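You operate a simulated robot arm through the tools that you are given. There is no shell and no other tool.

You are at the controls of a simulated robot arm. One attempt, no reset.

JOB
Set the press stud on the bag strap with the snap press.
Fine: size slider to L, strap under the guide, stud in, lever fully down and up again; leave the strap in the press.

Only the result counts: the job must be done as asked and must still hold three seconds after the hand-in. Knocking over, shifting, dropping, spilling or breaking anything else fails it.

ROBOT AND FRAMES
A 6-joint arm with a two-finger parallel gripper, fixed in place. Base frame: the origin is at the foot of the arm, x ahead of it, y to its left, z up. Readings come in mm, degrees, newtons and seconds.
Its first joint turns from -166.0 to 166.0 degrees. Payload 3.91 kg.
Tool frame: the origin (TCP) lies between the finger pads and is the grasp point; the fingertips stand 30 mm ahead of it; z points along the fingers, y is the line along which they close. The gripper opens to 110 mm. The fingers are 20 mm wide and 10 mm thick; the gripper's body (48 by 112 mm) begins 55 mm behind the TCP.
Orientation is that of the tool frame in the base frame, as a unit quaternion [w, x, y, z]. With the fingers straight down and closing along the base's y, the tool's x points along the base's -x, its y along +y and its z along -z.

CONTROLS
- The arm moves only by the tool servo_tool. Its argument "plan" is text: rows parted by semicolons, each of 7 numbers parted by spaces: the shift along the tool's x, y, z in units of 50 mm (1.0 is 50 mm), then the turn, a rotation vector about the tool's x, y, z in units of 8 degrees (1.0 is 8 degrees), then the opening in per cent of the stroke, from 0 (shut) to 100 (fully open). In form: tx ty tz rx ry rz hand; .... A call has 1 to 20 rows; each row shifts and turns the commanded pose from where the row before left it, along the tool's axes as they then stand. A call with a number of a shift or a turn outside -1 to 1 is refused whole. Each row takes 0.2 s and may step no farther than 50 mm and 8.6 degrees from the row before; otherwise, or with a gripper value out of range, the whole call is refused. Where a pose cannot be reached the arm comes as near as it can. A force on the tool above 90 N (or 10 N above the force at the start of the call, whichever is more), or a blocked arm, ends the call early, and 0.2 s more pass. The fingers move at their own pace (about 153 mm/s each) and stop on an object; they squeeze with about 33 N. The grip force told is the motor's: it shows also when the fingers shut on nothing. Time passes only in rows, and 0.2 s behind the last, so rows that do not move let the fingers close. The reply holds the time, the measured pose of the TCP, the force on the tool along the base axes, the opening and the grip force, in the units named above and with some noise, with the torque about the TCP (base axes, N m) and any sound that the robot's microphone picked up.
- Cameras (640 x 400 px; columns grow to the right, rows downward): "scene" is fixed at [399.5, -499.6, 1352.7]; the picture's right is [-0.10, -0.99, 0.00], its down [0.77, -0.08, -0.63] and it looks along [0.63, -0.07, 0.77] (base axes); focal length 214 px, centre (320, 200). "wrist" rides on the gripper at [72, 17, -103] in the tool frame; the picture's right is [-0.23, 0.97, 0.00], its down [-0.76, -0.18, -0.62] and it looks along [-0.61, -0.14, 0.78] (tool axes); focal length 222 px, centre (320, 200). There is no depth. A picture from a camera that has moved, and an enlarged one, comes with that camera's place and axes in the base frame and with its lens.
- camera(camera): a new picture of that camera. The clock stands still meanwhile.
- zoom(camera, box): a new picture of the part [left, top, right, bottom] of that camera's present view, enlarged. The clock stands still meanwhile.
- close_job(): hands the job in; it is judged then, once.

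Nothing tells you positions but the pictures and the camera data. Unless the task says otherwise, let go and move clear before handing in.

The tools are called by a JSON object that holds its "fn" and its "kwargs". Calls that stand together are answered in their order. servo_tool: Moves the arm, as the interface text tells. Its arguments: {"type":"object","properties":{"plan":{"type":"string"}},"required":["plan"]} The other tools are called the same way: camera (camera) takes a picture; zoom (camera, box) takes an enlarged picture of a part of a camera's view; close_job () hands the job in.

At the start:

```text
t: 0.0
ee_pos: [87.5, -440.7, 1240.6]
tool_rot: [0.001, 0.001, 1.0, 0.0]
ft_force: [0.4, 0.2, 0.1]
moment: [-0.02, -0.02, -0.01]
width: 109.9
gripper_force: 0.0
```

scene: 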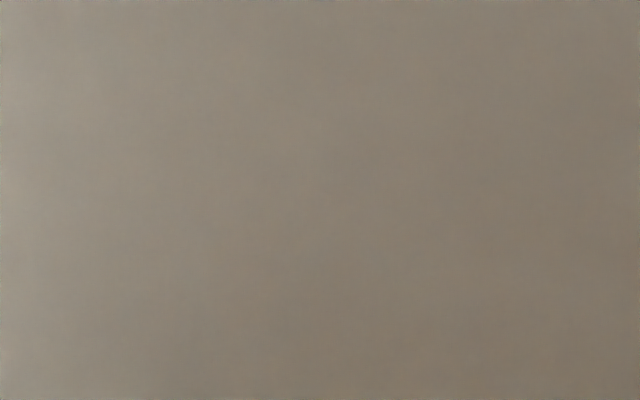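
wrist: 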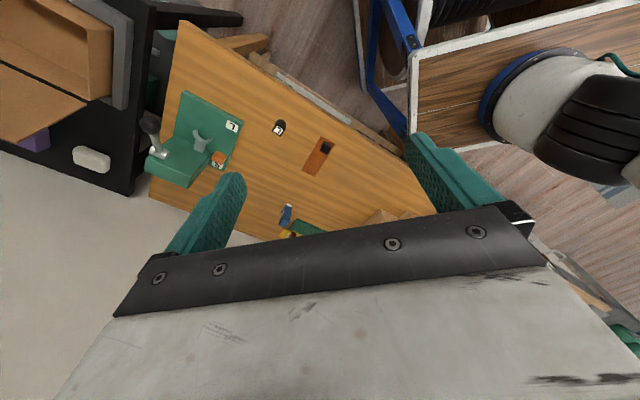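

The scene camera looks at a bare ceiling, so only the wrist camera helps. It shows a wooden board with a green press, a slider and small parts, which I'll enlarge before moving.

{"fn": "zoom", "kwargs": {"camera": "wrist", "box": [130, 70, 290, 170]}}

{"fn": "zoom", "kwargs": {"camera": "wrist", "box": [130, 80, 450, 280]}}

{"fn": "zoom", "kwargs": {"camera": "wrist", "box": [250, 90, 410, 190]}}

{"fn": "zoom", "kwargs": {"camera": "scene", "box": [0, 0, 640, 400]}}

```text
4.00 times, centred on (210, 120) of wrist
camera zoom: at [13.8, -423.4, 1343.1], right [0.23, 0.97, 0.0], down [0.76, -0.18, 0.62], along [0.61, -0.14, -0.78], focal length 888 px, centre (760, 520)
```

zoom: 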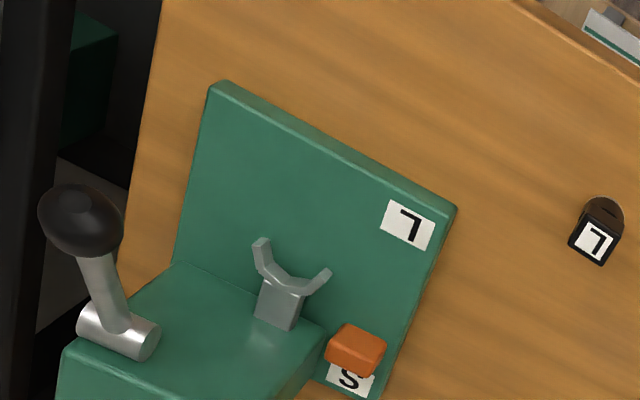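

```text
2.00 times, centred on (290, 180) of wrist
camera zoom: at [13.8, -423.4, 1343.1], right [0.23, 0.97, 0.0], down [0.76, -0.18, 0.62], along [0.61, -0.14, -0.78], focal length 444 px, centre (380, 240)
```

zoom: 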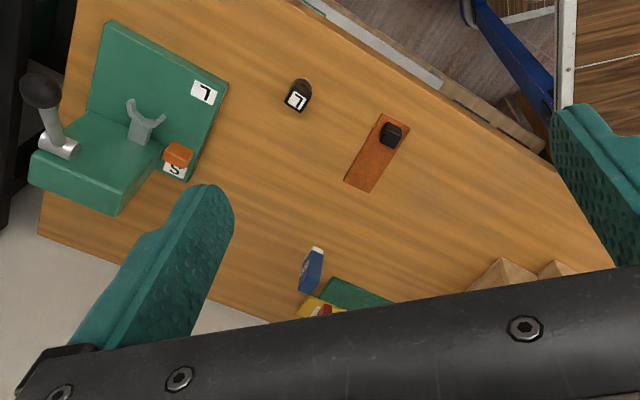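

```text
4.00 times, centred on (330, 140) of wrist
camera zoom: at [13.8, -423.4, 1343.1], right [0.23, 0.97, 0.0], down [0.76, -0.18, 0.62], along [0.61, -0.14, -0.78], focal length 888 px, centre (280, 440)
```

zoom: 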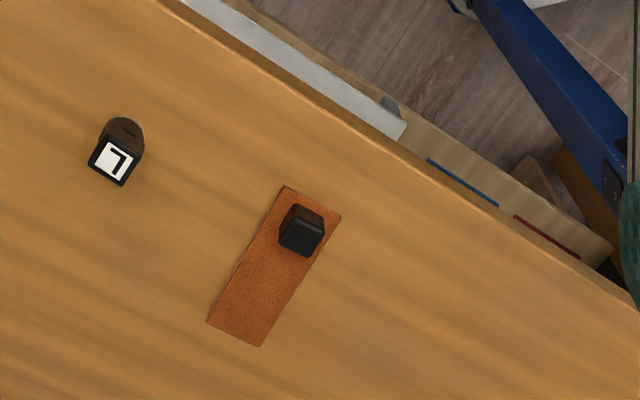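

```text
1.00 times, centred on (320, 200) of scene (not enlarged: the box is as wide or as high as the picture)
camera zoom: at [399.5, -499.6, 1352.7], right [-0.1, -0.99, 0.0], down [0.77, -0.08, -0.63], along [0.63, -0.07, 0.77], focal length 214 px, centre (320, 200)
```

zoom: 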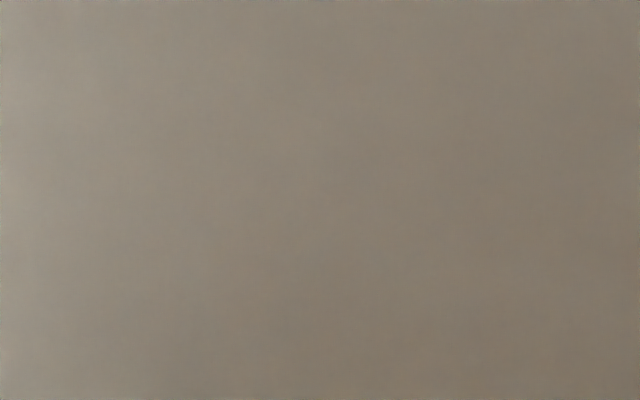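

The green press with its orange slider at S, the L-marked block and the strap all lie to the arm's right (−y). I don't know the surface height yet, so I'll shift the arm and take a second view to triangulate.

{"fn": "servo_tool", "kwargs": {"plan": "0 -1 0 0 0 0 100;0 -1 0 0 0 0 100;0 -1 0 0 0 0 100;0 -1 0 0 0 0 100;0 0 1 0 0 0 100;0 0 0 0 0 0 100"}}

{"fn": "camera", "kwargs": {"camera": "wrist"}}

```text
t: 1.4
ee_pos: [88.3, -640.6, 1190.9]
tool_rot: [-0.001, 0.0, 1.0, 0.0]
ft_force: [0.3, -0.4, -0.8]
moment: [0.0, 0.0, -0.03]
width: 110.0
gripper_force: 0.0
```

```text
taken
camera wrist: at [13.9, -623.8, 1293.9], right [0.23, 0.97, 0.0], down [0.76, -0.18, 0.62], along [0.61, -0.14, -0.78], focal length 222 px, centre (320, 200)
```

wrist: 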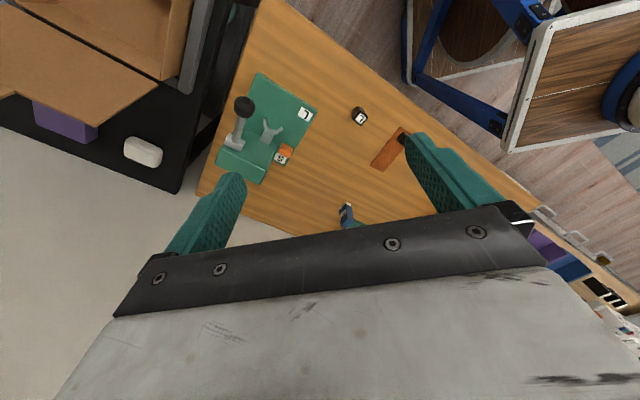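

{"fn": "zoom", "kwargs": {"camera": "wrist", "box": [195, 60, 355, 190]}}

{"fn": "zoom", "kwargs": {"camera": "wrist", "box": [330, 80, 430, 240]}}

```text
3.08 times, centred on (275, 125) of wrist
camera zoom: at [13.9, -623.8, 1293.9], right [0.23, 0.97, 0.0], down [0.76, -0.18, 0.62], along [0.61, -0.14, -0.78], focal length 684 px, centre (458, 431)
```

zoom: 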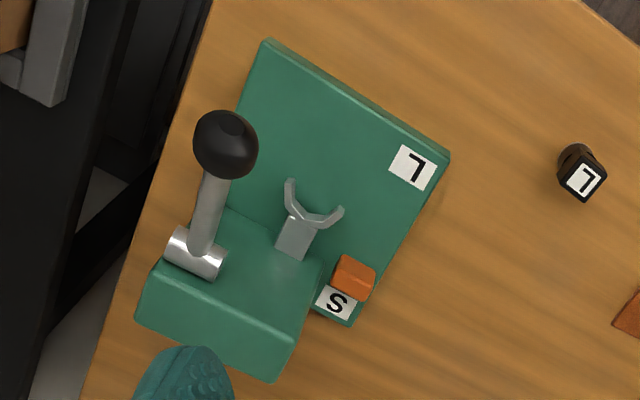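

```text
2.50 times, centred on (380, 160) of wrist
camera zoom: at [13.9, -623.8, 1293.9], right [0.23, 0.97, 0.0], down [0.76, -0.18, 0.62], along [0.61, -0.14, -0.78], focal length 555 px, centre (170, 300)
```

zoom: 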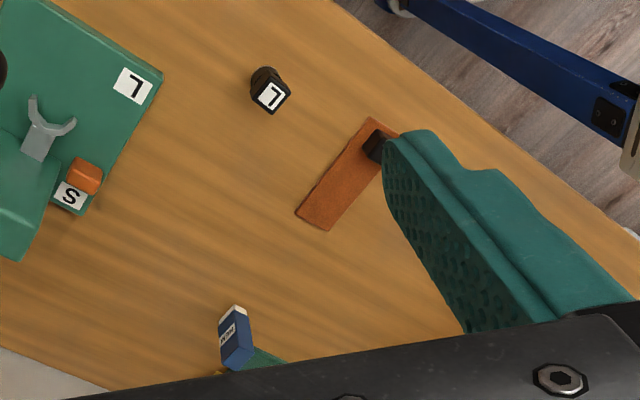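

Triangulating puts the table near z≈740. The press is around (200,-770), turned about 45°, with the lever knob near z≈940. I'll turn the tool to line up with the press and move closer for a better look.

{"fn": "servo_tool", "kwargs": {"plan": "0 0 0 0 0 1 100;0 0 0 0 0 1 100;0 0 0 0 0 1 100;0 0 0 0 0 1 100;0 0 0 0 0 1 100;0 0 0 0 0 0.625 100;-0.84 0.06 0 0 0 0 100;-0.84 0.06 0 0 0 0 100;0 0 0.9 0 0 0 100;0 0 0.9 0 0 0 100;0 0 0.9 0 0 0 100;0 0 0 0 0 0 100"}}

{"fn": "camera", "kwargs": {"camera": "wrist"}}

```text
t: 4.0
ee_pos: [153.2, -695.8, 1054.9]
tool_rot: [0.0, 0.382, 0.924, 0.0]
ft_force: [-0.3, 0.2, 0.3]
moment: [0.0, -0.03, 0.04]
width: 110.1
gripper_force: 0.1
```

```text
taken
camera wrist: at [113.0, -631.5, 1157.7], right [0.85, 0.53, 0.0], down [0.41, -0.66, 0.62], along [0.33, -0.53, -0.78], focal length 222 px, centre (320, 200)
```

wrist: 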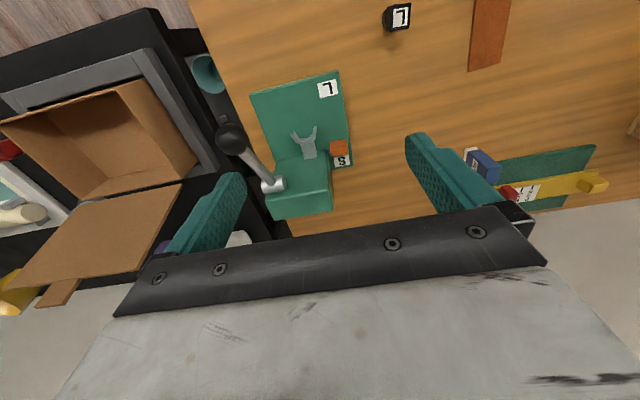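

{"fn": "zoom", "kwargs": {"camera": "wrist", "box": [200, 60, 370, 226]}}

{"fn": "zoom", "kwargs": {"camera": "wrist", "box": [250, 65, 370, 140]}}

{"fn": "zoom", "kwargs": {"camera": "wrist", "box": [270, 110, 366, 170]}}

{"fn": "zoom", "kwargs": {"camera": "wrist", "box": [360, 0, 520, 100]}}

{"fn": "zoom", "kwargs": {"camera": "wrist", "box": [440, 120, 640, 245]}}

```text
2.41 times, centred on (285, 143) of wrist
camera zoom: at [113.0, -631.5, 1157.7], right [0.85, 0.53, 0.0], down [0.41, -0.66, 0.62], along [0.33, -0.53, -0.78], focal length 535 px, centre (404, 337)
```

zoom: 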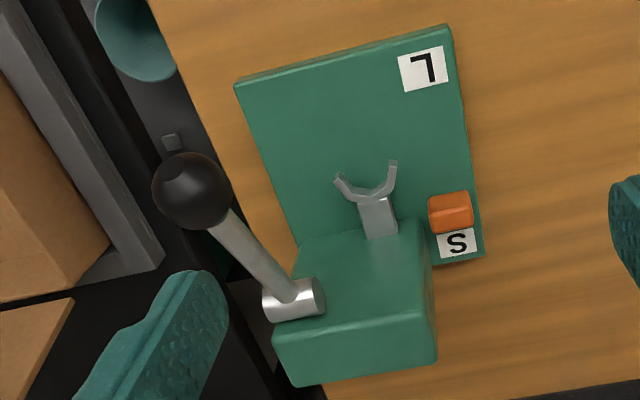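

```text
5.33 times, centred on (310, 102) of wrist
camera zoom: at [113.0, -631.5, 1157.7], right [0.85, 0.53, 0.0], down [0.41, -0.66, 0.62], along [0.33, -0.53, -0.78], focal length 1185 px, centre (373, 720)
```

zoom: 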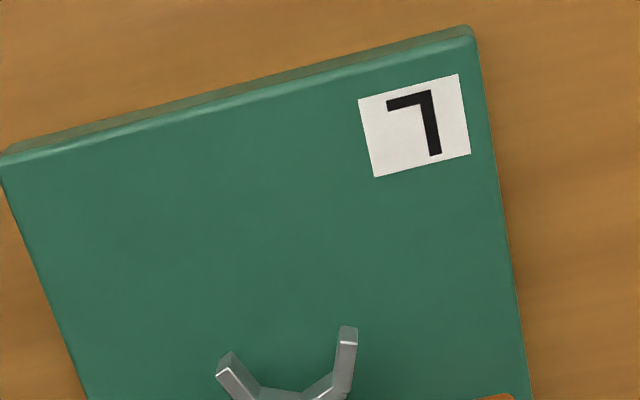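

```text
6.67 times, centred on (318, 140) of wrist
camera zoom: at [113.0, -631.5, 1157.7], right [0.85, 0.53, 0.0], down [0.41, -0.66, 0.62], along [0.33, -0.53, -0.78], focal length 1481 px, centre (333, 600)
```

zoom: 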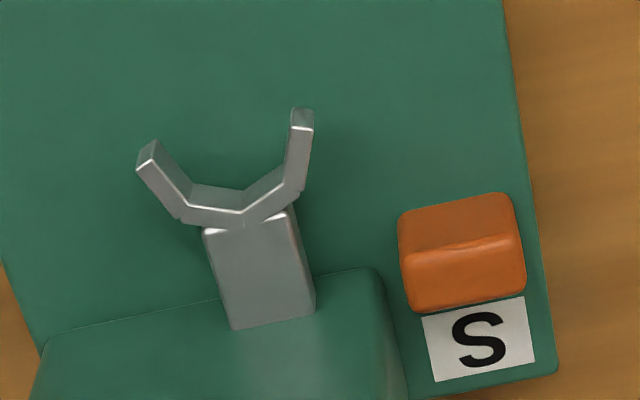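

```text
4.00 times, centred on (440, 50) of wrist
camera zoom: at [113.0, -631.5, 1157.7], right [0.85, 0.53, 0.0], down [0.41, -0.66, 0.62], along [0.33, -0.53, -0.78], focal length 888 px, centre (-160, 800)
```

zoom: 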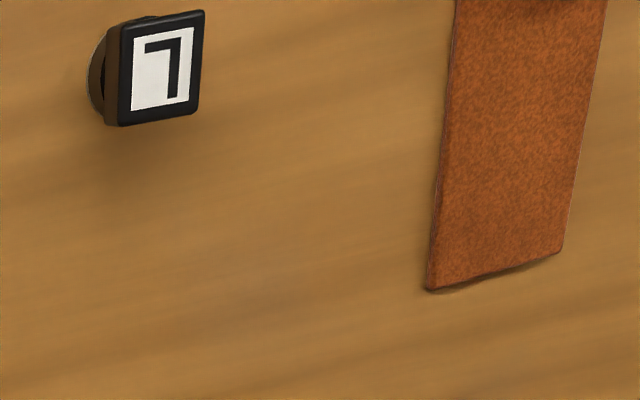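

```text
3.20 times, centred on (540, 182) of wrist
camera zoom: at [113.0, -631.5, 1157.7], right [0.85, 0.53, 0.0], down [0.41, -0.66, 0.62], along [0.33, -0.53, -0.78], focal length 711 px, centre (-384, 256)
```

zoom: 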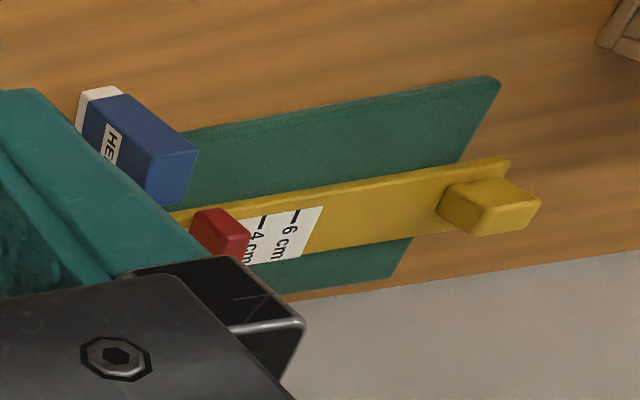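

The press has a green base plate with a raised head, a grey forked bracket and a lever on the left. I need a lower, flatter view to tell the guide from the stud seat, so I'll back off and tilt the wrist.

{"fn": "servo_tool", "kwargs": {"plan": "0.565 -0.14 0.59 0 0 0 100;0.565 -0.14 0.59 0 0 0 100;0.565 -0.14 0.59 0 0 0 100;0.565 -0.14 0.59 0 0 0 100;0.565 -0.14 0.59 0 0 0 100;0 0 0 0 -1 0 100;0 0 0 0 -1 0 100;0 0 0 0 -1 0 100;0 0 0 0 -1 0 100;0 0 0 0 -0.4 0 100;0 0 0 0 0 0 100"}}

{"fn": "camera", "kwargs": {"camera": "wrist"}}

```text
t: 6.4
ee_pos: [27.6, -620.1, 908.2]
tool_rot: [0.28, 0.364, 0.881, -0.116]
ft_force: [0.1, 0.2, 1.7]
moment: [0.04, -0.01, -0.04]
width: 110.2
gripper_force: 0.0
```

```text
taken
camera wrist: at [-46.7, -524.6, 950.1], right [0.82, 0.56, 0.13], down [0.06, -0.31, 0.95], along [0.57, -0.77, -0.29], focal length 222 px, centre (320, 200)
```

wrist: 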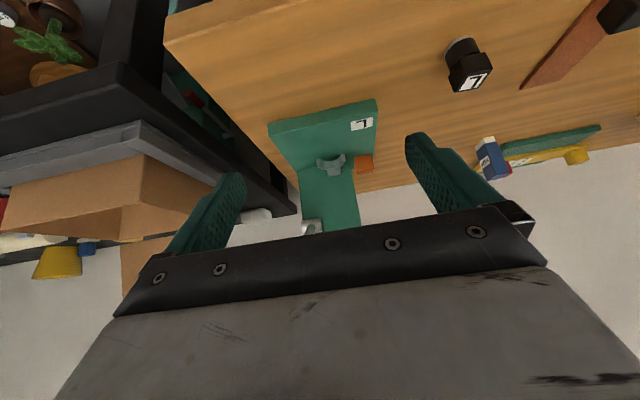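

{"fn": "zoom", "kwargs": {"camera": "wrist", "box": [256, 90, 400, 240]}}

{"fn": "zoom", "kwargs": {"camera": "wrist", "box": [300, 130, 380, 180]}}

{"fn": "zoom", "kwargs": {"camera": "wrist", "box": [420, 20, 516, 100]}}

{"fn": "zoom", "kwargs": {"camera": "wrist", "box": [500, 0, 640, 100]}}

```text
2.67 times, centred on (328, 165) of wrist
camera zoom: at [-46.7, -524.6, 950.1], right [0.82, 0.56, 0.13], down [0.06, -0.31, 0.95], along [0.57, -0.77, -0.29], focal length 592 px, centre (299, 293)
```

zoom: 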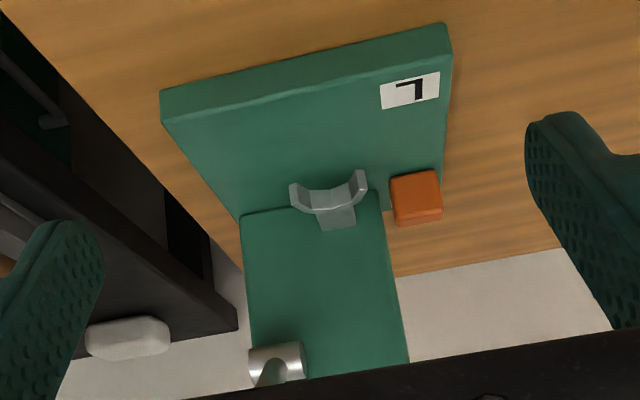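

```text
8.00 times, centred on (340, 155) of wrist
camera zoom: at [-46.7, -524.6, 950.1], right [0.82, 0.56, 0.13], down [0.06, -0.31, 0.95], along [0.57, -0.77, -0.29], focal length 1777 px, centre (160, 560)
```

zoom: 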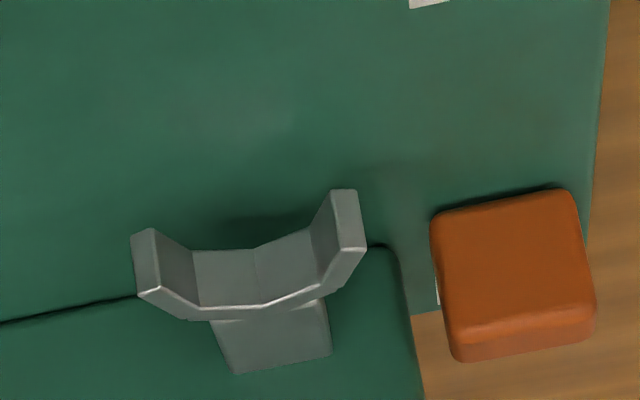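

```text
5.00 times, centred on (468, 60) of wrist
camera zoom: at [-46.7, -524.6, 950.1], right [0.82, 0.56, 0.13], down [0.06, -0.31, 0.95], along [0.57, -0.77, -0.29], focal length 1111 px, centre (-420, 900)
```

zoom: 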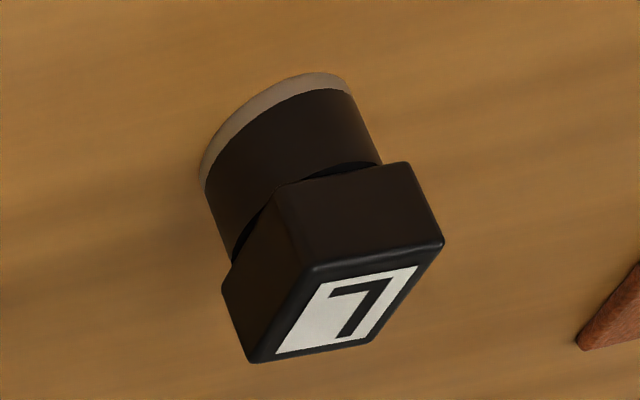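

```text
4.00 times, centred on (570, 50) of wrist
camera zoom: at [-46.7, -524.6, 950.1], right [0.82, 0.56, 0.13], down [0.06, -0.31, 0.95], along [0.57, -0.77, -0.29], focal length 888 px, centre (-680, 800)
```

zoom: 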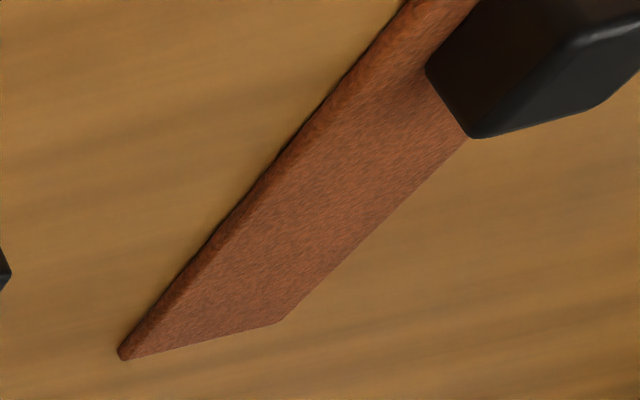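

I now have a working model. The plate top is at z≈770, with the press axis e1≈(0.70,−0.71). The slider is at about (236,−763) and must move roughly 60 mm toward the L end. The cradle-shaped guide sits on the front of the head. I'll level the wrist, rise and turn 90°, so I can look from the right side and push the slider.

{"fn": "servo_tool", "kwargs": {"plan": "0 0 0 0 1 0 100;0 0 0 0 1 0 100;0 0 0 0 1 0 100;0 0 0 0 1 0 100;0 0 0 0 0.4 0 100;0 0 -0.82 0 0 0 100;0 0 -0.82 0 0 0 100;0 0 -0.82 0 0 0 100;0 0 0 0 0 1 0;0 0 0 0 0 1 0;0 0 0 0 0 1 0;0 0 0 0 0 1 0;0 0 0 0 0 1 0;0 0 0 0 0 1 0;0 0 0 0 0 1 0;0 0 0 0 0 1 0;0 0 0 0 0 1 0;0 0 0 0 0 1 0;0 0 0 0 0 1 0;0 0 0 0 0 0.325 0"}}

{"fn": "servo_tool", "kwargs": {"plan": "0.183 0.92 0 0 0 0 0;0.183 0.92 0 0 0 0 0;0.183 0.92 0 0 0 0 0;0.183 0.92 0 0 0 0 0;0.183 0.92 0 0 0 0 0;0.183 0.92 0 0 0 0 0;0 0 0 0 0 0 0"}}

{"fn": "camera", "kwargs": {"camera": "wrist"}}

```text
t: 10.6
ee_pos: [27.6, -621.0, 1030.6]
tool_rot: [0.0, 0.926, 0.378, 0.0]
ft_force: [-0.7, -0.2, 0.1]
moment: [-0.03, 0.02, 0.03]
width: 0.0
gripper_force: 32.8
```

```text
t: 12.2
ee_pos: [261.2, -781.9, 1031.1]
tool_rot: [0.0, 0.926, 0.377, 0.0]
ft_force: [-0.5, 0.3, -0.5]
moment: [-0.03, -0.03, -0.02]
width: 0.0
gripper_force: 33.0
```

```text
taken
camera wrist: at [323.5, -743.0, 1134.0], right [0.52, -0.85, 0.0], down [-0.67, -0.41, 0.62], along [-0.53, -0.32, -0.78], focal length 222 px, centre (320, 200)
```

wrist: 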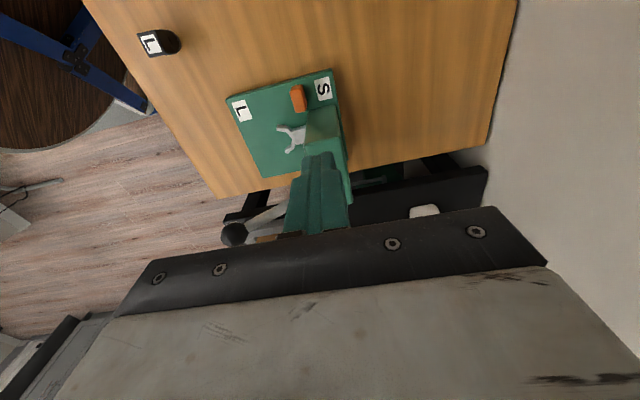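

{"fn": "zoom", "kwargs": {"camera": "wrist", "box": [210, 60, 360, 200]}}

{"fn": "zoom", "kwargs": {"camera": "wrist", "box": [264, 68, 344, 158]}}

{"fn": "zoom", "kwargs": {"camera": "wrist", "box": [130, 20, 194, 60]}}

```text
2.86 times, centred on (285, 130) of wrist
camera zoom: at [323.5, -743.0, 1134.0], right [0.52, -0.85, 0.0], down [-0.67, -0.41, 0.62], along [-0.53, -0.32, -0.78], focal length 635 px, centre (420, 400)
```

zoom: 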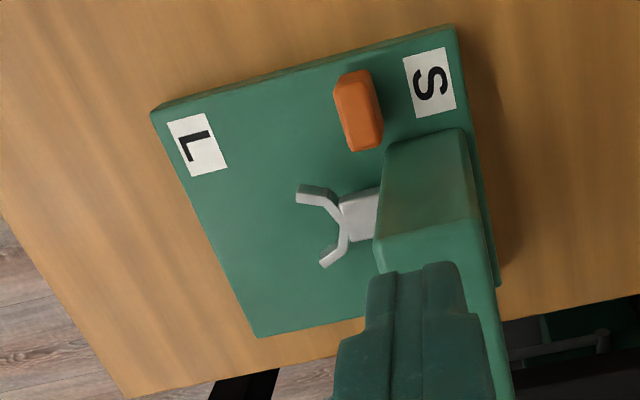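

```text
4.44 times, centred on (304, 113) of wrist
camera zoom: at [323.5, -743.0, 1134.0], right [0.52, -0.85, 0.0], down [-0.67, -0.41, 0.62], along [-0.53, -0.32, -0.78], focal length 987 px, centre (391, 587)
```

zoom: 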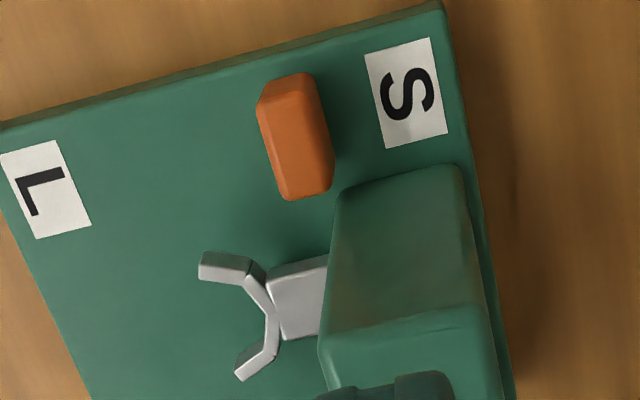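

```text
10.00 times, centred on (162, 40) of wrist
camera zoom: at [323.5, -743.0, 1134.0], right [0.52, -0.85, 0.0], down [-0.67, -0.41, 0.62], along [-0.53, -0.32, -0.78], focal length 2221 px, centre (1900, 1800)
```

zoom: 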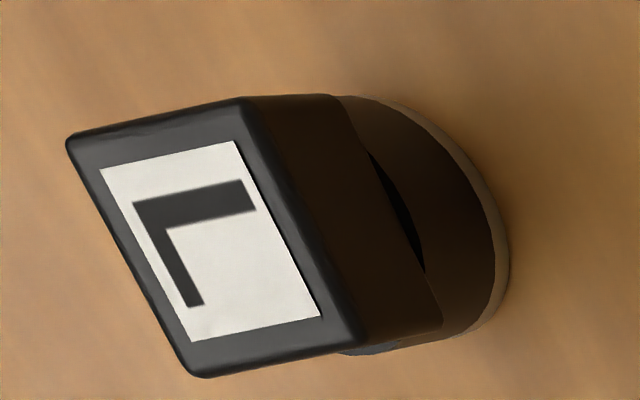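

The view from the right agrees: slider top centre ≈(236,−762,802), back face at s≈718, and the head side wall about 25 mm to its left. I'll lower the closed fingers onto the plate area behind the slider, on the S side, then check.

{"fn": "servo_tool", "kwargs": {"plan": "0.08 0 0.85 0 0 0 0;0 0 0.85 0 0 0 0;0 0 0.85 0 0 0 0;0 0 0.85 0 0 0 0;0 0 0.6 0 0 0 0;0 0 0 0 0 0 0"}}

{"fn": "camera", "kwargs": {"camera": "wrist"}}

```text
t: 13.7
ee_pos: [264.2, -783.2, 842.9]
tool_rot: [0.009, 0.925, 0.38, -0.004]
ft_force: [4.3, -1.6, 18.6]
moment: [-0.08, 0.87, 0.1]
width: 0.2
gripper_force: 33.2
stopped in row 6: the force on the tool passed its limit at 91 N (the readings are from after the stop); the commanded pose is now the measured one
```

```text
taken
camera wrist: at [325.6, -741.2, 944.8], right [0.52, -0.85, 0.02], down [-0.67, -0.39, 0.63], along [-0.53, -0.34, -0.78], focal length 222 px, centre (320, 200)
```

wrist: 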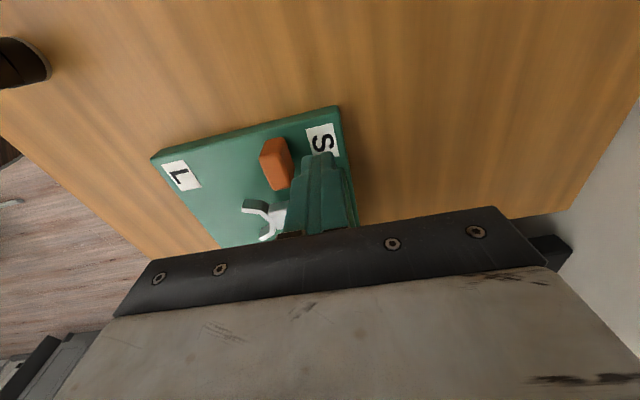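

The call stopped on contact at fingertip z≈813, where the gripper body probably touched the top of the press head. I'll back up and check that nothing moved.

{"fn": "servo_tool", "kwargs": {"plan": "0 0 -0.8 0 0 0 0;0 0 -0.8 0 0 0 0;0 0 0 0 0 0 0"}}

{"fn": "camera", "kwargs": {"camera": "wrist"}}

{"fn": "zoom", "kwargs": {"camera": "wrist", "box": [150, 70, 380, 220]}}

```text
t: 14.5
ee_pos: [261.9, -777.2, 920.7]
tool_rot: [0.006, 0.926, 0.378, -0.003]
ft_force: [-0.5, -0.2, 1.3]
moment: [0.0, -0.04, 0.02]
width: 0.1
gripper_force: 33.0
```

```text
taken
camera wrist: at [324.8, -738.5, 1023.4], right [0.52, -0.85, 0.01], down [-0.67, -0.4, 0.63], along [-0.53, -0.33, -0.78], focal length 222 px, centre (320, 200)
```

wrist: 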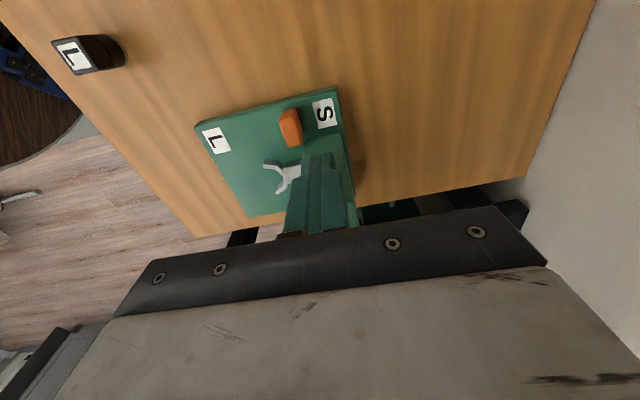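

```text
2.67 times, centred on (265, 145) of wrist
camera zoom: at [324.8, -738.5, 1023.4], right [0.52, -0.85, 0.01], down [-0.67, -0.4, 0.63], along [-0.53, -0.33, -0.78], focal length 592 px, centre (467, 347)
```

zoom: 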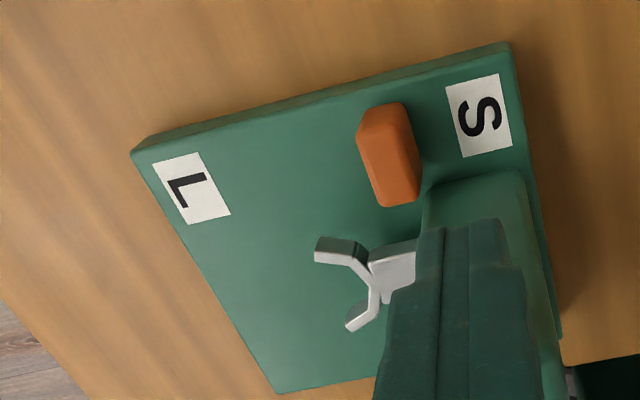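

Nothing has shifted: plate corner B is still at (169,−667). The gripper body did clip the top of the head, so I'll tilt the tool about 15° away from it before lowering the fingertips behind the slider.

{"fn": "servo_tool", "kwargs": {"plan": "0.13 0.05 0 0.064 0.072 0 0;0 0 0.5 0 0 0 0;0 0 0.5 0 0 0 0;0 0 0 0 -0.94 0 0;0 0 0 0 -0.935 0 0;0.137 0 0.512 0 0 0 0;0.137 0 0.512 0 0 0 0;0 0 0 0 0 0 0"}}

{"fn": "camera", "kwargs": {"camera": "wrist"}}

{"fn": "zoom", "kwargs": {"camera": "wrist", "box": [150, 90, 380, 240]}}

```text
t: 16.3
ee_pos: [269.4, -775.7, 816.7]
tool_rot: [0.05, 0.918, 0.374, -0.12]
ft_force: [-0.5, -1.3, 0.5]
moment: [-0.03, -0.03, -0.02]
width: 0.0
gripper_force: 32.3
```

```text
taken
camera wrist: at [349.2, -720.4, 897.1], right [0.52, -0.85, 0.06], down [-0.54, -0.27, 0.8], along [-0.66, -0.45, -0.6], focal length 222 px, centre (320, 200)
```

wrist: 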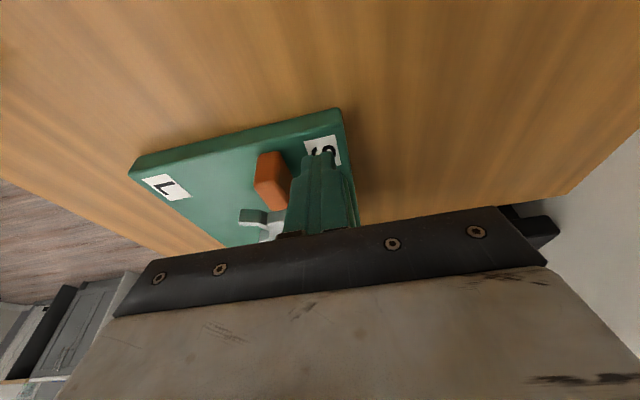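

```text
2.67 times, centred on (265, 165) of wrist
camera zoom: at [349.2, -720.4, 897.1], right [0.52, -0.85, 0.06], down [-0.54, -0.27, 0.8], along [-0.66, -0.45, -0.6], focal length 592 px, centre (467, 293)
```

zoom: 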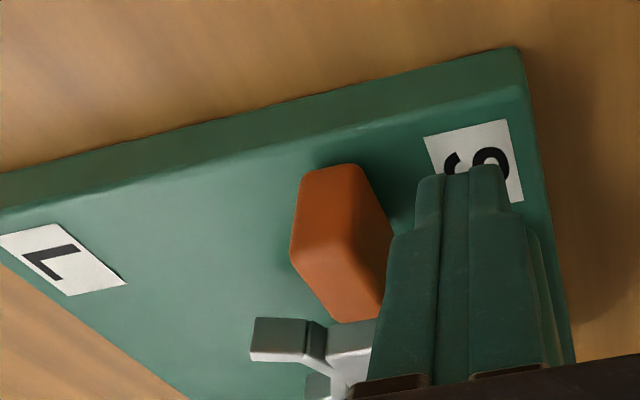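

The fingertip is over the S label, just behind the slider. I'll push toward L in small steps.

{"fn": "servo_tool", "kwargs": {"plan": "0 -0.25 0 0 0 0 0;0 -0.25 0 0 0 0 0;0 -0.25 0 0 0 0 0;0 -0.25 0 0 0 0 0;0 0 0 0 0 0 0"}}

{"fn": "camera", "kwargs": {"camera": "wrist"}}

```text
t: 17.5
ee_pos: [234.1, -741.0, 816.3]
tool_rot: [0.049, 0.918, 0.374, -0.12]
ft_force: [0.5, -0.2, -0.1]
moment: [-0.01, -0.03, 0.06]
width: 0.0
gripper_force: 33.0
```

```text
taken
camera wrist: at [314.1, -685.1, 896.9], right [0.52, -0.85, 0.06], down [-0.54, -0.27, 0.8], along [-0.66, -0.45, -0.6], focal length 222 px, centre (320, 200)
```

wrist: 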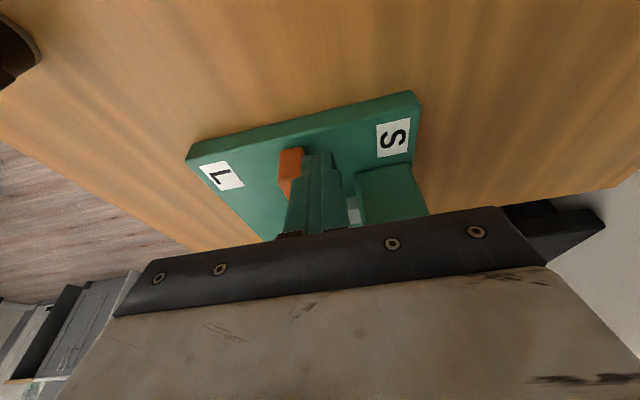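

The slider is moving freely toward L. I'll go on in smaller steps until it meets its end stop.

{"fn": "servo_tool", "kwargs": {"plan": "0 -0.15 0 0 0 0 0;0 -0.15 0 0 0 0 0;0 -0.15 0 0 0 0 0;0 0 0 0 0 0 0"}}

{"fn": "zoom", "kwargs": {"camera": "wrist", "box": [150, 70, 440, 240]}}

```text
t: 18.5
ee_pos: [218.3, -723.8, 815.9]
tool_rot: [0.049, 0.918, 0.374, -0.121]
ft_force: [0.0, 0.2, 0.1]
moment: [0.01, -0.01, 0.01]
width: 0.0
gripper_force: 33.4
```

```text
2.21 times, centred on (295, 155) of wrist
camera zoom: at [297.8, -668.8, 896.6], right [0.52, -0.85, 0.06], down [-0.54, -0.27, 0.8], along [-0.66, -0.45, -0.6], focal length 490 px, centre (375, 299)
```

zoom: 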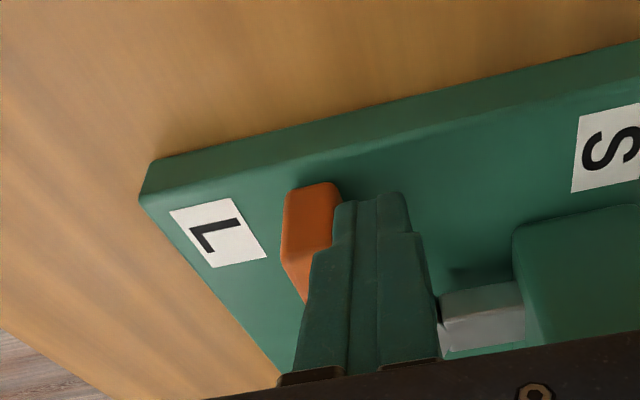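

{"fn": "servo_tool", "kwargs": {"plan": "0 -0.06 0 0 0 0 0;0 -0.06 0 0 0 0 0;0 0 0 0 0 0 0"}}

{"fn": "zoom", "kwargs": {"camera": "wrist", "box": [150, 70, 440, 240]}}

```text
t: 19.3
ee_pos: [216.2, -721.7, 816.9]
tool_rot: [0.051, 0.918, 0.375, -0.121]
ft_force: [11.4, -20.3, -3.6]
moment: [-0.33, -0.26, 0.28]
width: 0.2
gripper_force: 33.0
```

```text
2.21 times, centred on (295, 155) of wrist
camera zoom: at [294.9, -665.7, 897.2], right [0.53, -0.85, 0.06], down [-0.54, -0.27, 0.8], along [-0.66, -0.45, -0.6], focal length 490 px, centre (375, 299)
```

zoom: 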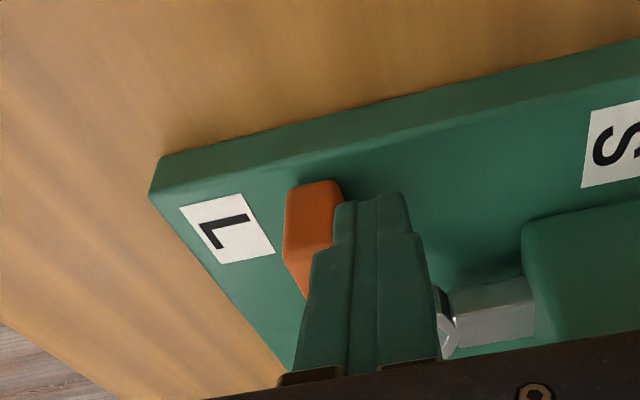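

The force rose to about 23 N, so the slider is on its L end stop. I'll back off, lift clear, level the tool and go over to look closely at the strap and the L stud.

{"fn": "servo_tool", "kwargs": {"plan": "0 0.15 0 0 0 0 0;0 0 0 0 0 0 0"}}

{"fn": "zoom", "kwargs": {"camera": "wrist", "box": [150, 70, 440, 240]}}

{"fn": "servo_tool", "kwargs": {"plan": "0 0 -1 0 0 0 0;0 0 -1 0 0 0 0;0 0 -1 0 0 0 0;0 0 0 0 0.94 0 0;0 0 0 0 0.935 0 0;0.86 -0.277 -0.09 0 0 0 0;0.86 -0.277 -0.09 0 0 0 0;0.86 -0.277 -0.09 0 0 0 0;0.86 -0.277 -0.09 0 0 0 0;0.86 -0.277 -0.09 0 0 0 60;0.86 -0.277 -0.09 0 0 0 60;0 0 0 0 0 0 60"}}

{"fn": "camera", "kwargs": {"camera": "wrist"}}

```text
t: 19.9
ee_pos: [220.8, -726.6, 817.4]
tool_rot: [0.049, 0.918, 0.374, -0.12]
ft_force: [-0.4, 0.3, -0.1]
moment: [0.02, -0.03, 0.05]
width: 0.1
gripper_force: 33.0
```

```text
2.21 times, centred on (295, 155) of wrist
camera zoom: at [298.3, -669.6, 897.3], right [0.52, -0.85, 0.06], down [-0.54, -0.28, 0.8], along [-0.66, -0.45, -0.6], focal length 490 px, centre (375, 299)
```

zoom: 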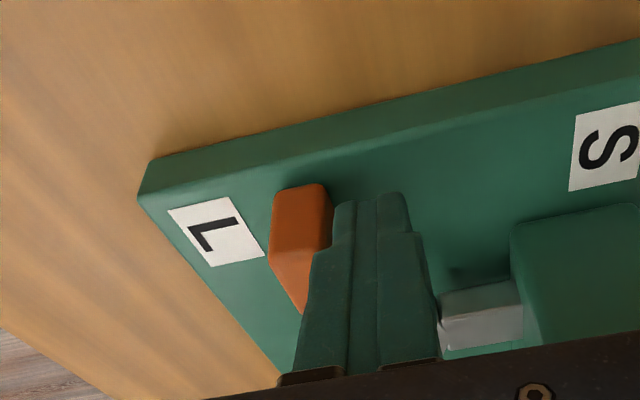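

```text
t: 22.5
ee_pos: [372.0, -458.2, 987.2]
tool_rot: [0.0, 0.926, 0.377, 0.0]
ft_force: [0.0, -0.8, 0.0]
moment: [0.0, 0.02, 0.01]
width: 66.3
gripper_force: 0.0
```

```text
taken
camera wrist: at [434.3, -418.9, 1090.5], right [0.52, -0.86, 0.0], down [-0.67, -0.41, 0.62], along [-0.53, -0.32, -0.78], focal length 222 px, centre (320, 200)
```

wrist: 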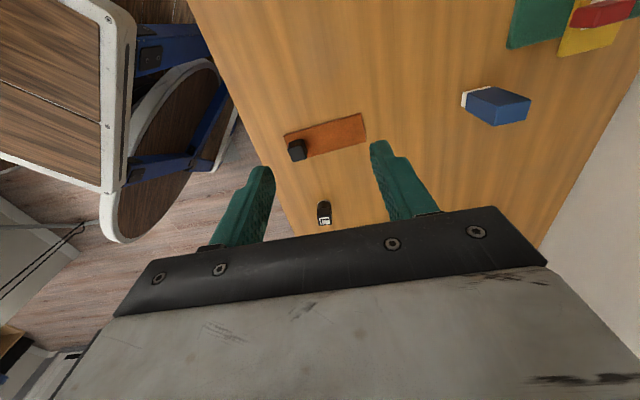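

{"fn": "zoom", "kwargs": {"camera": "wrist", "box": [265, 95, 385, 170]}}

{"fn": "zoom", "kwargs": {"camera": "wrist", "box": [260, 130, 356, 240]}}

```text
5.33 times, centred on (325, 132) of wrist
camera zoom: at [434.3, -418.9, 1090.5], right [0.52, -0.86, 0.0], down [-0.67, -0.41, 0.62], along [-0.53, -0.32, -0.78], focal length 1185 px, centre (293, 560)
```

zoom: 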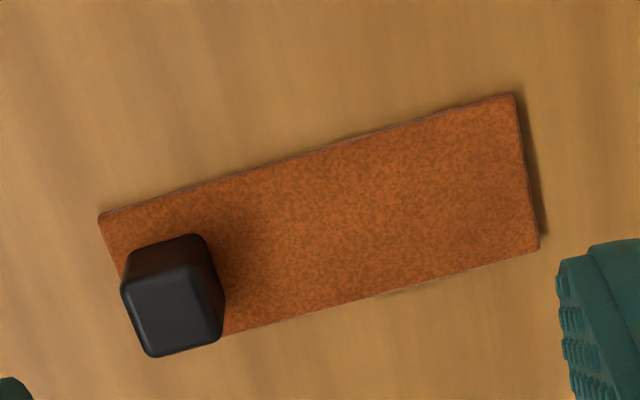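

```text
3.64 times, centred on (308, 185) of wrist
camera zoom: at [434.3, -418.9, 1090.5], right [0.52, -0.86, 0.0], down [-0.67, -0.41, 0.62], along [-0.53, -0.32, -0.78], focal length 808 px, centre (364, 254)
```

zoom: 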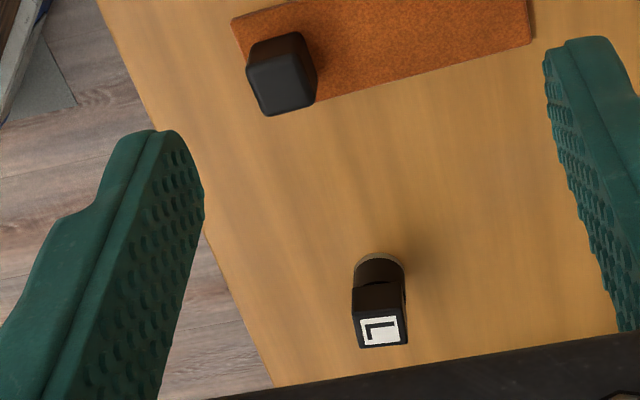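

The strap lies at yaw −42.5°, is about 123×46 mm, and has its black grip block at ≈(284,−470) with top z≈782. I'll align with it and lean the tool 20° to +e2, so the same grip later clears the press lever.

{"fn": "servo_tool", "kwargs": {"plan": "0 0 0 0 0 -0.39 60;0 0 0 0 -1 0 60;0 0 0 0 -1 0 60;0 0 0 0 -0.5 0 60;-0.133 -0.378 0.809 0 0 0 60;-0.133 -0.378 0.809 0 0 0 60;-0.133 -0.378 0.809 0 0 0 60;0 0 0 0 0 0 60"}}

{"fn": "camera", "kwargs": {"camera": "wrist"}}

{"fn": "zoom", "kwargs": {"camera": "wrist", "box": [220, 110, 420, 235]}}

```text
t: 24.3
ee_pos: [289.6, -463.7, 881.9]
tool_rot: [0.071, 0.901, 0.397, -0.159]
ft_force: [0.6, 0.3, -0.7]
moment: [0.0, 0.03, -0.01]
width: 66.0
gripper_force: 0.0
```

```text
taken
camera wrist: at [369.8, -398.9, 952.8], right [0.57, -0.81, 0.08], down [-0.47, -0.25, 0.85], along [-0.67, -0.52, -0.53], focal length 222 px, centre (320, 200)
```

wrist: 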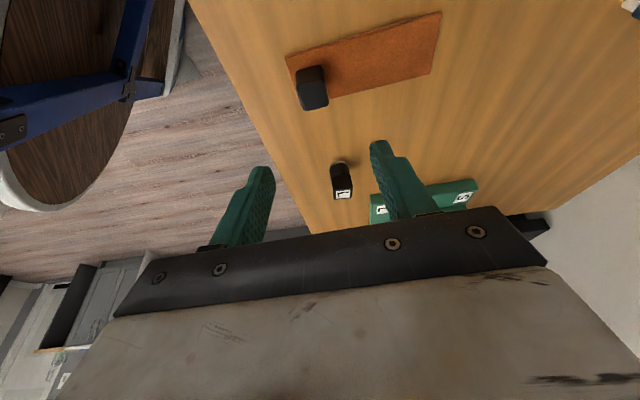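

```text
3.20 times, centred on (320, 172) of wrist
camera zoom: at [369.8, -398.9, 952.8], right [0.57, -0.81, 0.08], down [-0.47, -0.25, 0.85], along [-0.67, -0.52, -0.53], focal length 711 px, centre (320, 288)
```

zoom: 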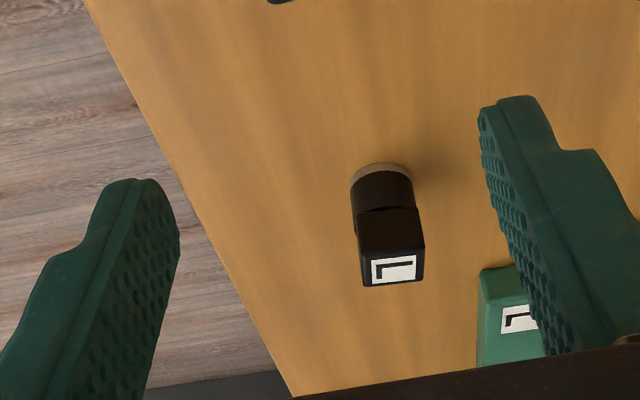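

The block position agrees at ≈(284,−470). I'll descend and grip it.

{"fn": "servo_tool", "kwargs": {"plan": "0.21 0 0.576 0 0 0 60;0.21 0 0.576 0 0 0 60;0.21 0 0.576 0 0 0 60;0 0 0 0 0 0 60"}}

{"fn": "camera", "kwargs": {"camera": "wrist"}}

{"fn": "zoom", "kwargs": {"camera": "wrist", "box": [180, 70, 480, 240]}}

```text
t: 25.3
ee_pos: [291.7, -463.9, 788.1]
tool_rot: [0.071, 0.901, 0.397, -0.16]
ft_force: [-0.1, 0.1, 0.3]
moment: [-0.01, 0.05, 0.0]
width: 65.9
gripper_force: 0.1
```

```text
taken
camera wrist: at [372.0, -398.5, 860.5], right [0.57, -0.82, 0.08], down [-0.47, -0.25, 0.85], along [-0.67, -0.52, -0.53], focal length 222 px, centre (320, 200)
```

wrist: 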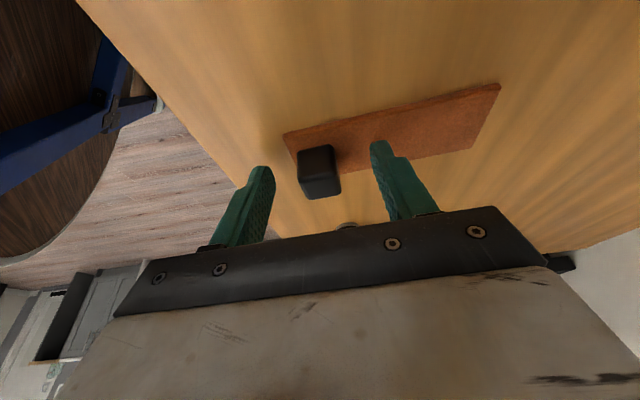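

```text
2.13 times, centred on (330, 155) of wrist
camera zoom: at [372.0, -398.5, 860.5], right [0.57, -0.82, 0.08], down [-0.47, -0.25, 0.85], along [-0.67, -0.52, -0.53], focal length 474 px, centre (299, 296)
```

zoom: 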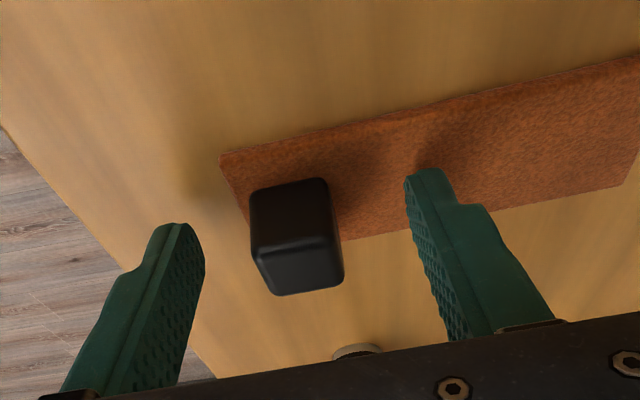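

{"fn": "servo_tool", "kwargs": {"plan": "0 0 0 0 0 0 20;0 0 0 0 0 0 15;0 0 0 0 0 0 0;0 0 0 0 0 0 0;0 0 0 0 0 0 0"}}

{"fn": "zoom", "kwargs": {"camera": "wrist", "box": [180, 70, 480, 240]}}

```text
t: 26.5
ee_pos: [291.1, -463.3, 789.7]
tool_rot: [0.071, 0.901, 0.397, -0.158]
ft_force: [-0.7, -0.4, 0.1]
moment: [-0.01, -0.01, 0.0]
width: 23.9
gripper_force: 33.0
```

```text
2.13 times, centred on (330, 155) of wrist
camera zoom: at [371.9, -398.6, 860.7], right [0.57, -0.82, 0.08], down [-0.47, -0.25, 0.85], along [-0.67, -0.52, -0.53], focal length 474 px, centre (299, 296)
```

zoom: 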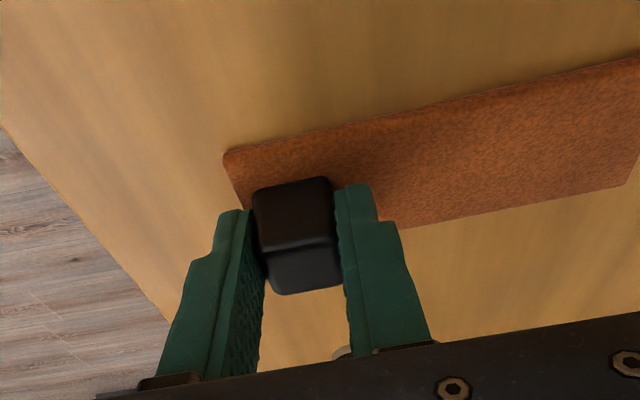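

I have the block, at 23.9 mm between the fingers. I'll lift it straight up, straighten the yaw to the press axis and look at it.

{"fn": "servo_tool", "kwargs": {"plan": "-0.228 0 -0.626 0 0 0 0;-0.228 0 -0.626 0 0 0 0;-0.228 0 -0.626 0 0 0 0;0 0 0 0.1325 0 0.364 0;0 0 0 0 0 0 0"}}

{"fn": "camera", "kwargs": {"camera": "wrist"}}

{"fn": "zoom", "kwargs": {"camera": "wrist", "box": [180, 70, 480, 240]}}

```text
t: 27.7
ee_pos: [292.1, -464.9, 890.9]
tool_rot: [0.067, 0.912, 0.372, -0.16]
ft_force: [0.4, -0.3, -1.5]
moment: [0.01, 0.0, 0.0]
width: 24.2
gripper_force: 33.6
```

```text
taken
camera wrist: at [375.9, -403.9, 962.3], right [0.53, -0.85, 0.08], down [-0.48, -0.22, 0.85], along [-0.7, -0.49, -0.53], focal length 222 px, centre (320, 200)
```

wrist: 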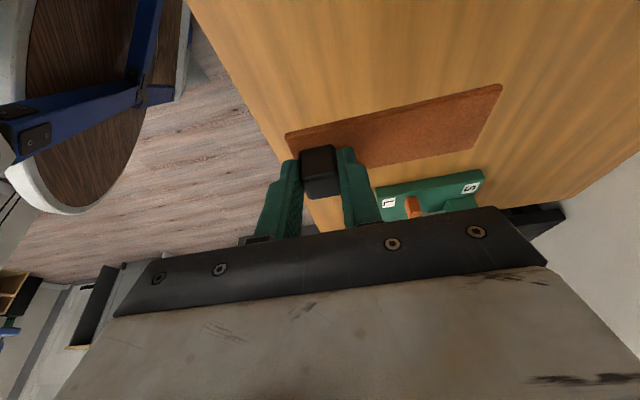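

```text
2.13 times, centred on (330, 155) of wrist
camera zoom: at [375.9, -403.9, 962.3], right [0.53, -0.85, 0.08], down [-0.48, -0.22, 0.85], along [-0.7, -0.49, -0.53], focal length 474 px, centre (299, 296)
```

zoom: 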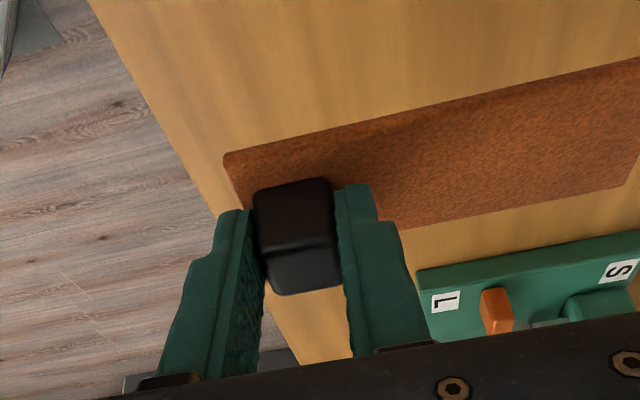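

The strap came up rigid and level. I'll carry it across at this height to in front of the cradle, with its free end at s≈650 and its centre at w≈−419, and look before lowering.

{"fn": "servo_tool", "kwargs": {"plan": "-0.784 0.03 0.285 0 0 0 0;-0.784 0.03 0.285 0 0 0 0;-0.784 0.03 0.285 0 0 0 0;-0.784 0.03 0.285 0 0 0 0;-0.784 0.03 0.285 0 0 0 0;-0.784 0.03 0.285 0 0 0 0;-0.784 0.03 0.285 0 0 0 0;0 0 0 0 0 0 0"}}

{"fn": "camera", "kwargs": {"camera": "wrist"}}

{"fn": "zoom", "kwargs": {"camera": "wrist", "box": [220, 40, 540, 240]}}

```text
t: 29.5
ee_pos: [90.1, -674.9, 890.2]
tool_rot: [0.067, 0.912, 0.373, -0.161]
ft_force: [-0.1, 0.1, -1.1]
moment: [0.03, 0.01, 0.01]
width: 24.1
gripper_force: 32.8
```

```text
taken
camera wrist: at [174.2, -615.0, 962.0], right [0.53, -0.84, 0.08], down [-0.48, -0.22, 0.85], along [-0.7, -0.49, -0.53], focal length 222 px, centre (320, 200)
```

wrist: 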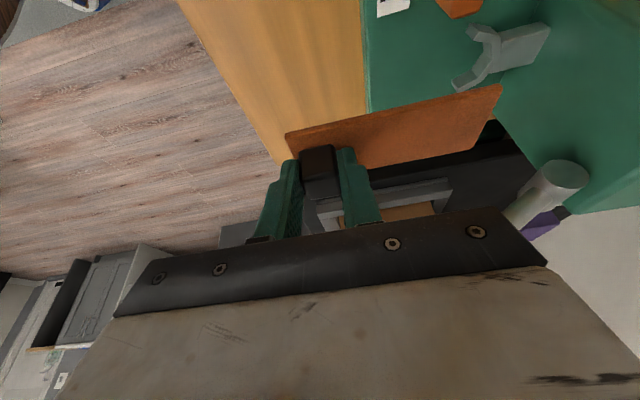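

```text
2.00 times, centred on (380, 140) of wrist
camera zoom: at [174.2, -615.0, 962.0], right [0.53, -0.84, 0.08], down [-0.48, -0.22, 0.85], along [-0.7, -0.49, -0.53], focal length 444 px, centre (200, 320)
```

zoom: 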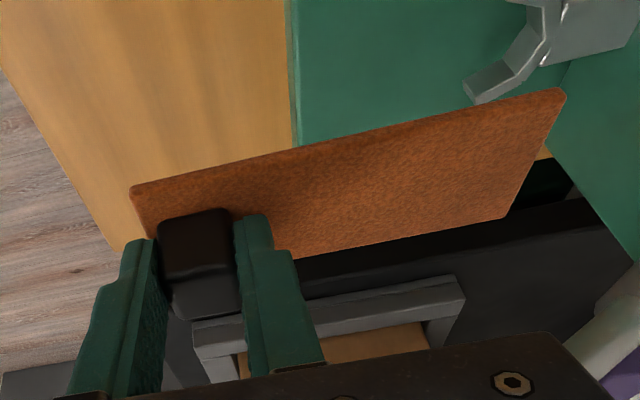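

The alignment looks right: strap centre w≈−419, free end s≈650, with the cradle tips at s≈663 ahead of it. I'll lower it to about 3 mm above the plate.

{"fn": "servo_tool", "kwargs": {"plan": "0.175 0 0.482 0 0 0 0;0.175 0 0.482 0 0 0 0;0.175 0 0.482 0 0 0 0;0 0 0 0 0 0 0"}}

{"fn": "camera", "kwargs": {"camera": "wrist"}}

{"fn": "zoom", "kwargs": {"camera": "wrist", "box": [260, 60, 580, 240]}}

{"fn": "zoom", "kwargs": {"camera": "wrist", "box": [400, 80, 560, 180]}}

```text
t: 30.5
ee_pos: [89.1, -676.7, 815.8]
tool_rot: [0.067, 0.912, 0.372, -0.16]
ft_force: [0.6, 0.0, -0.3]
moment: [0.03, 0.01, -0.03]
width: 23.8
gripper_force: 33.8
```

```text
taken
camera wrist: at [173.8, -616.6, 886.8], right [0.53, -0.84, 0.08], down [-0.48, -0.22, 0.85], along [-0.7, -0.49, -0.53], focal length 222 px, centre (320, 200)
```

wrist: 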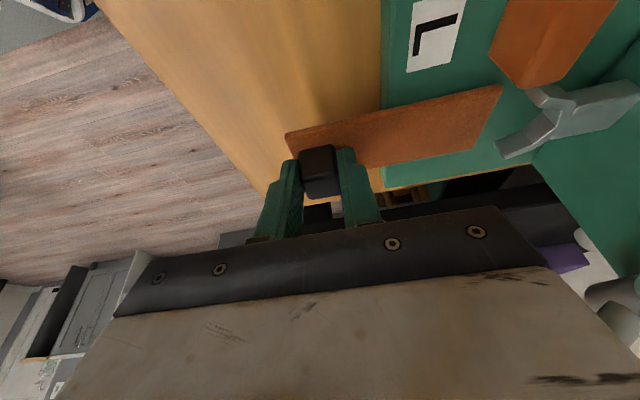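

```text
2.00 times, centred on (420, 150) of wrist
camera zoom: at [173.8, -616.6, 886.8], right [0.53, -0.84, 0.08], down [-0.48, -0.22, 0.85], along [-0.7, -0.49, -0.53], focal length 444 px, centre (120, 300)
```

zoom: 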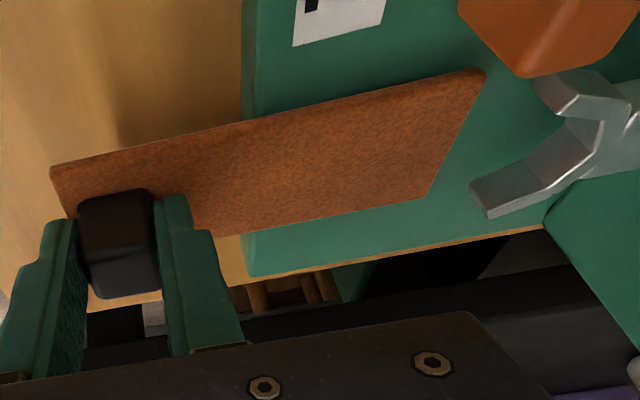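

```text
4.00 times, centred on (480, 130) of wrist
camera zoom: at [173.8, -616.6, 886.8], right [0.53, -0.84, 0.08], down [-0.48, -0.22, 0.85], along [-0.7, -0.49, -0.53], focal length 888 px, centre (-320, 480)
```

zoom: 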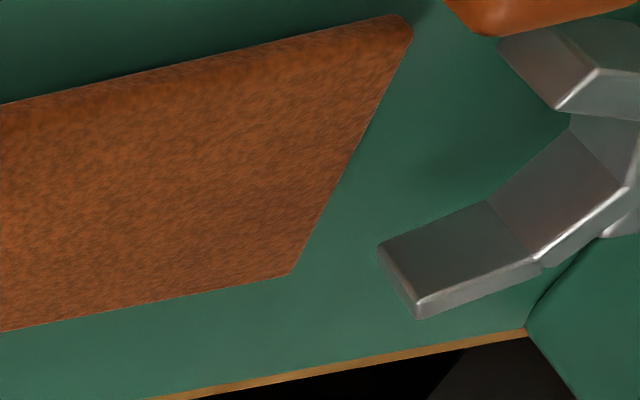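

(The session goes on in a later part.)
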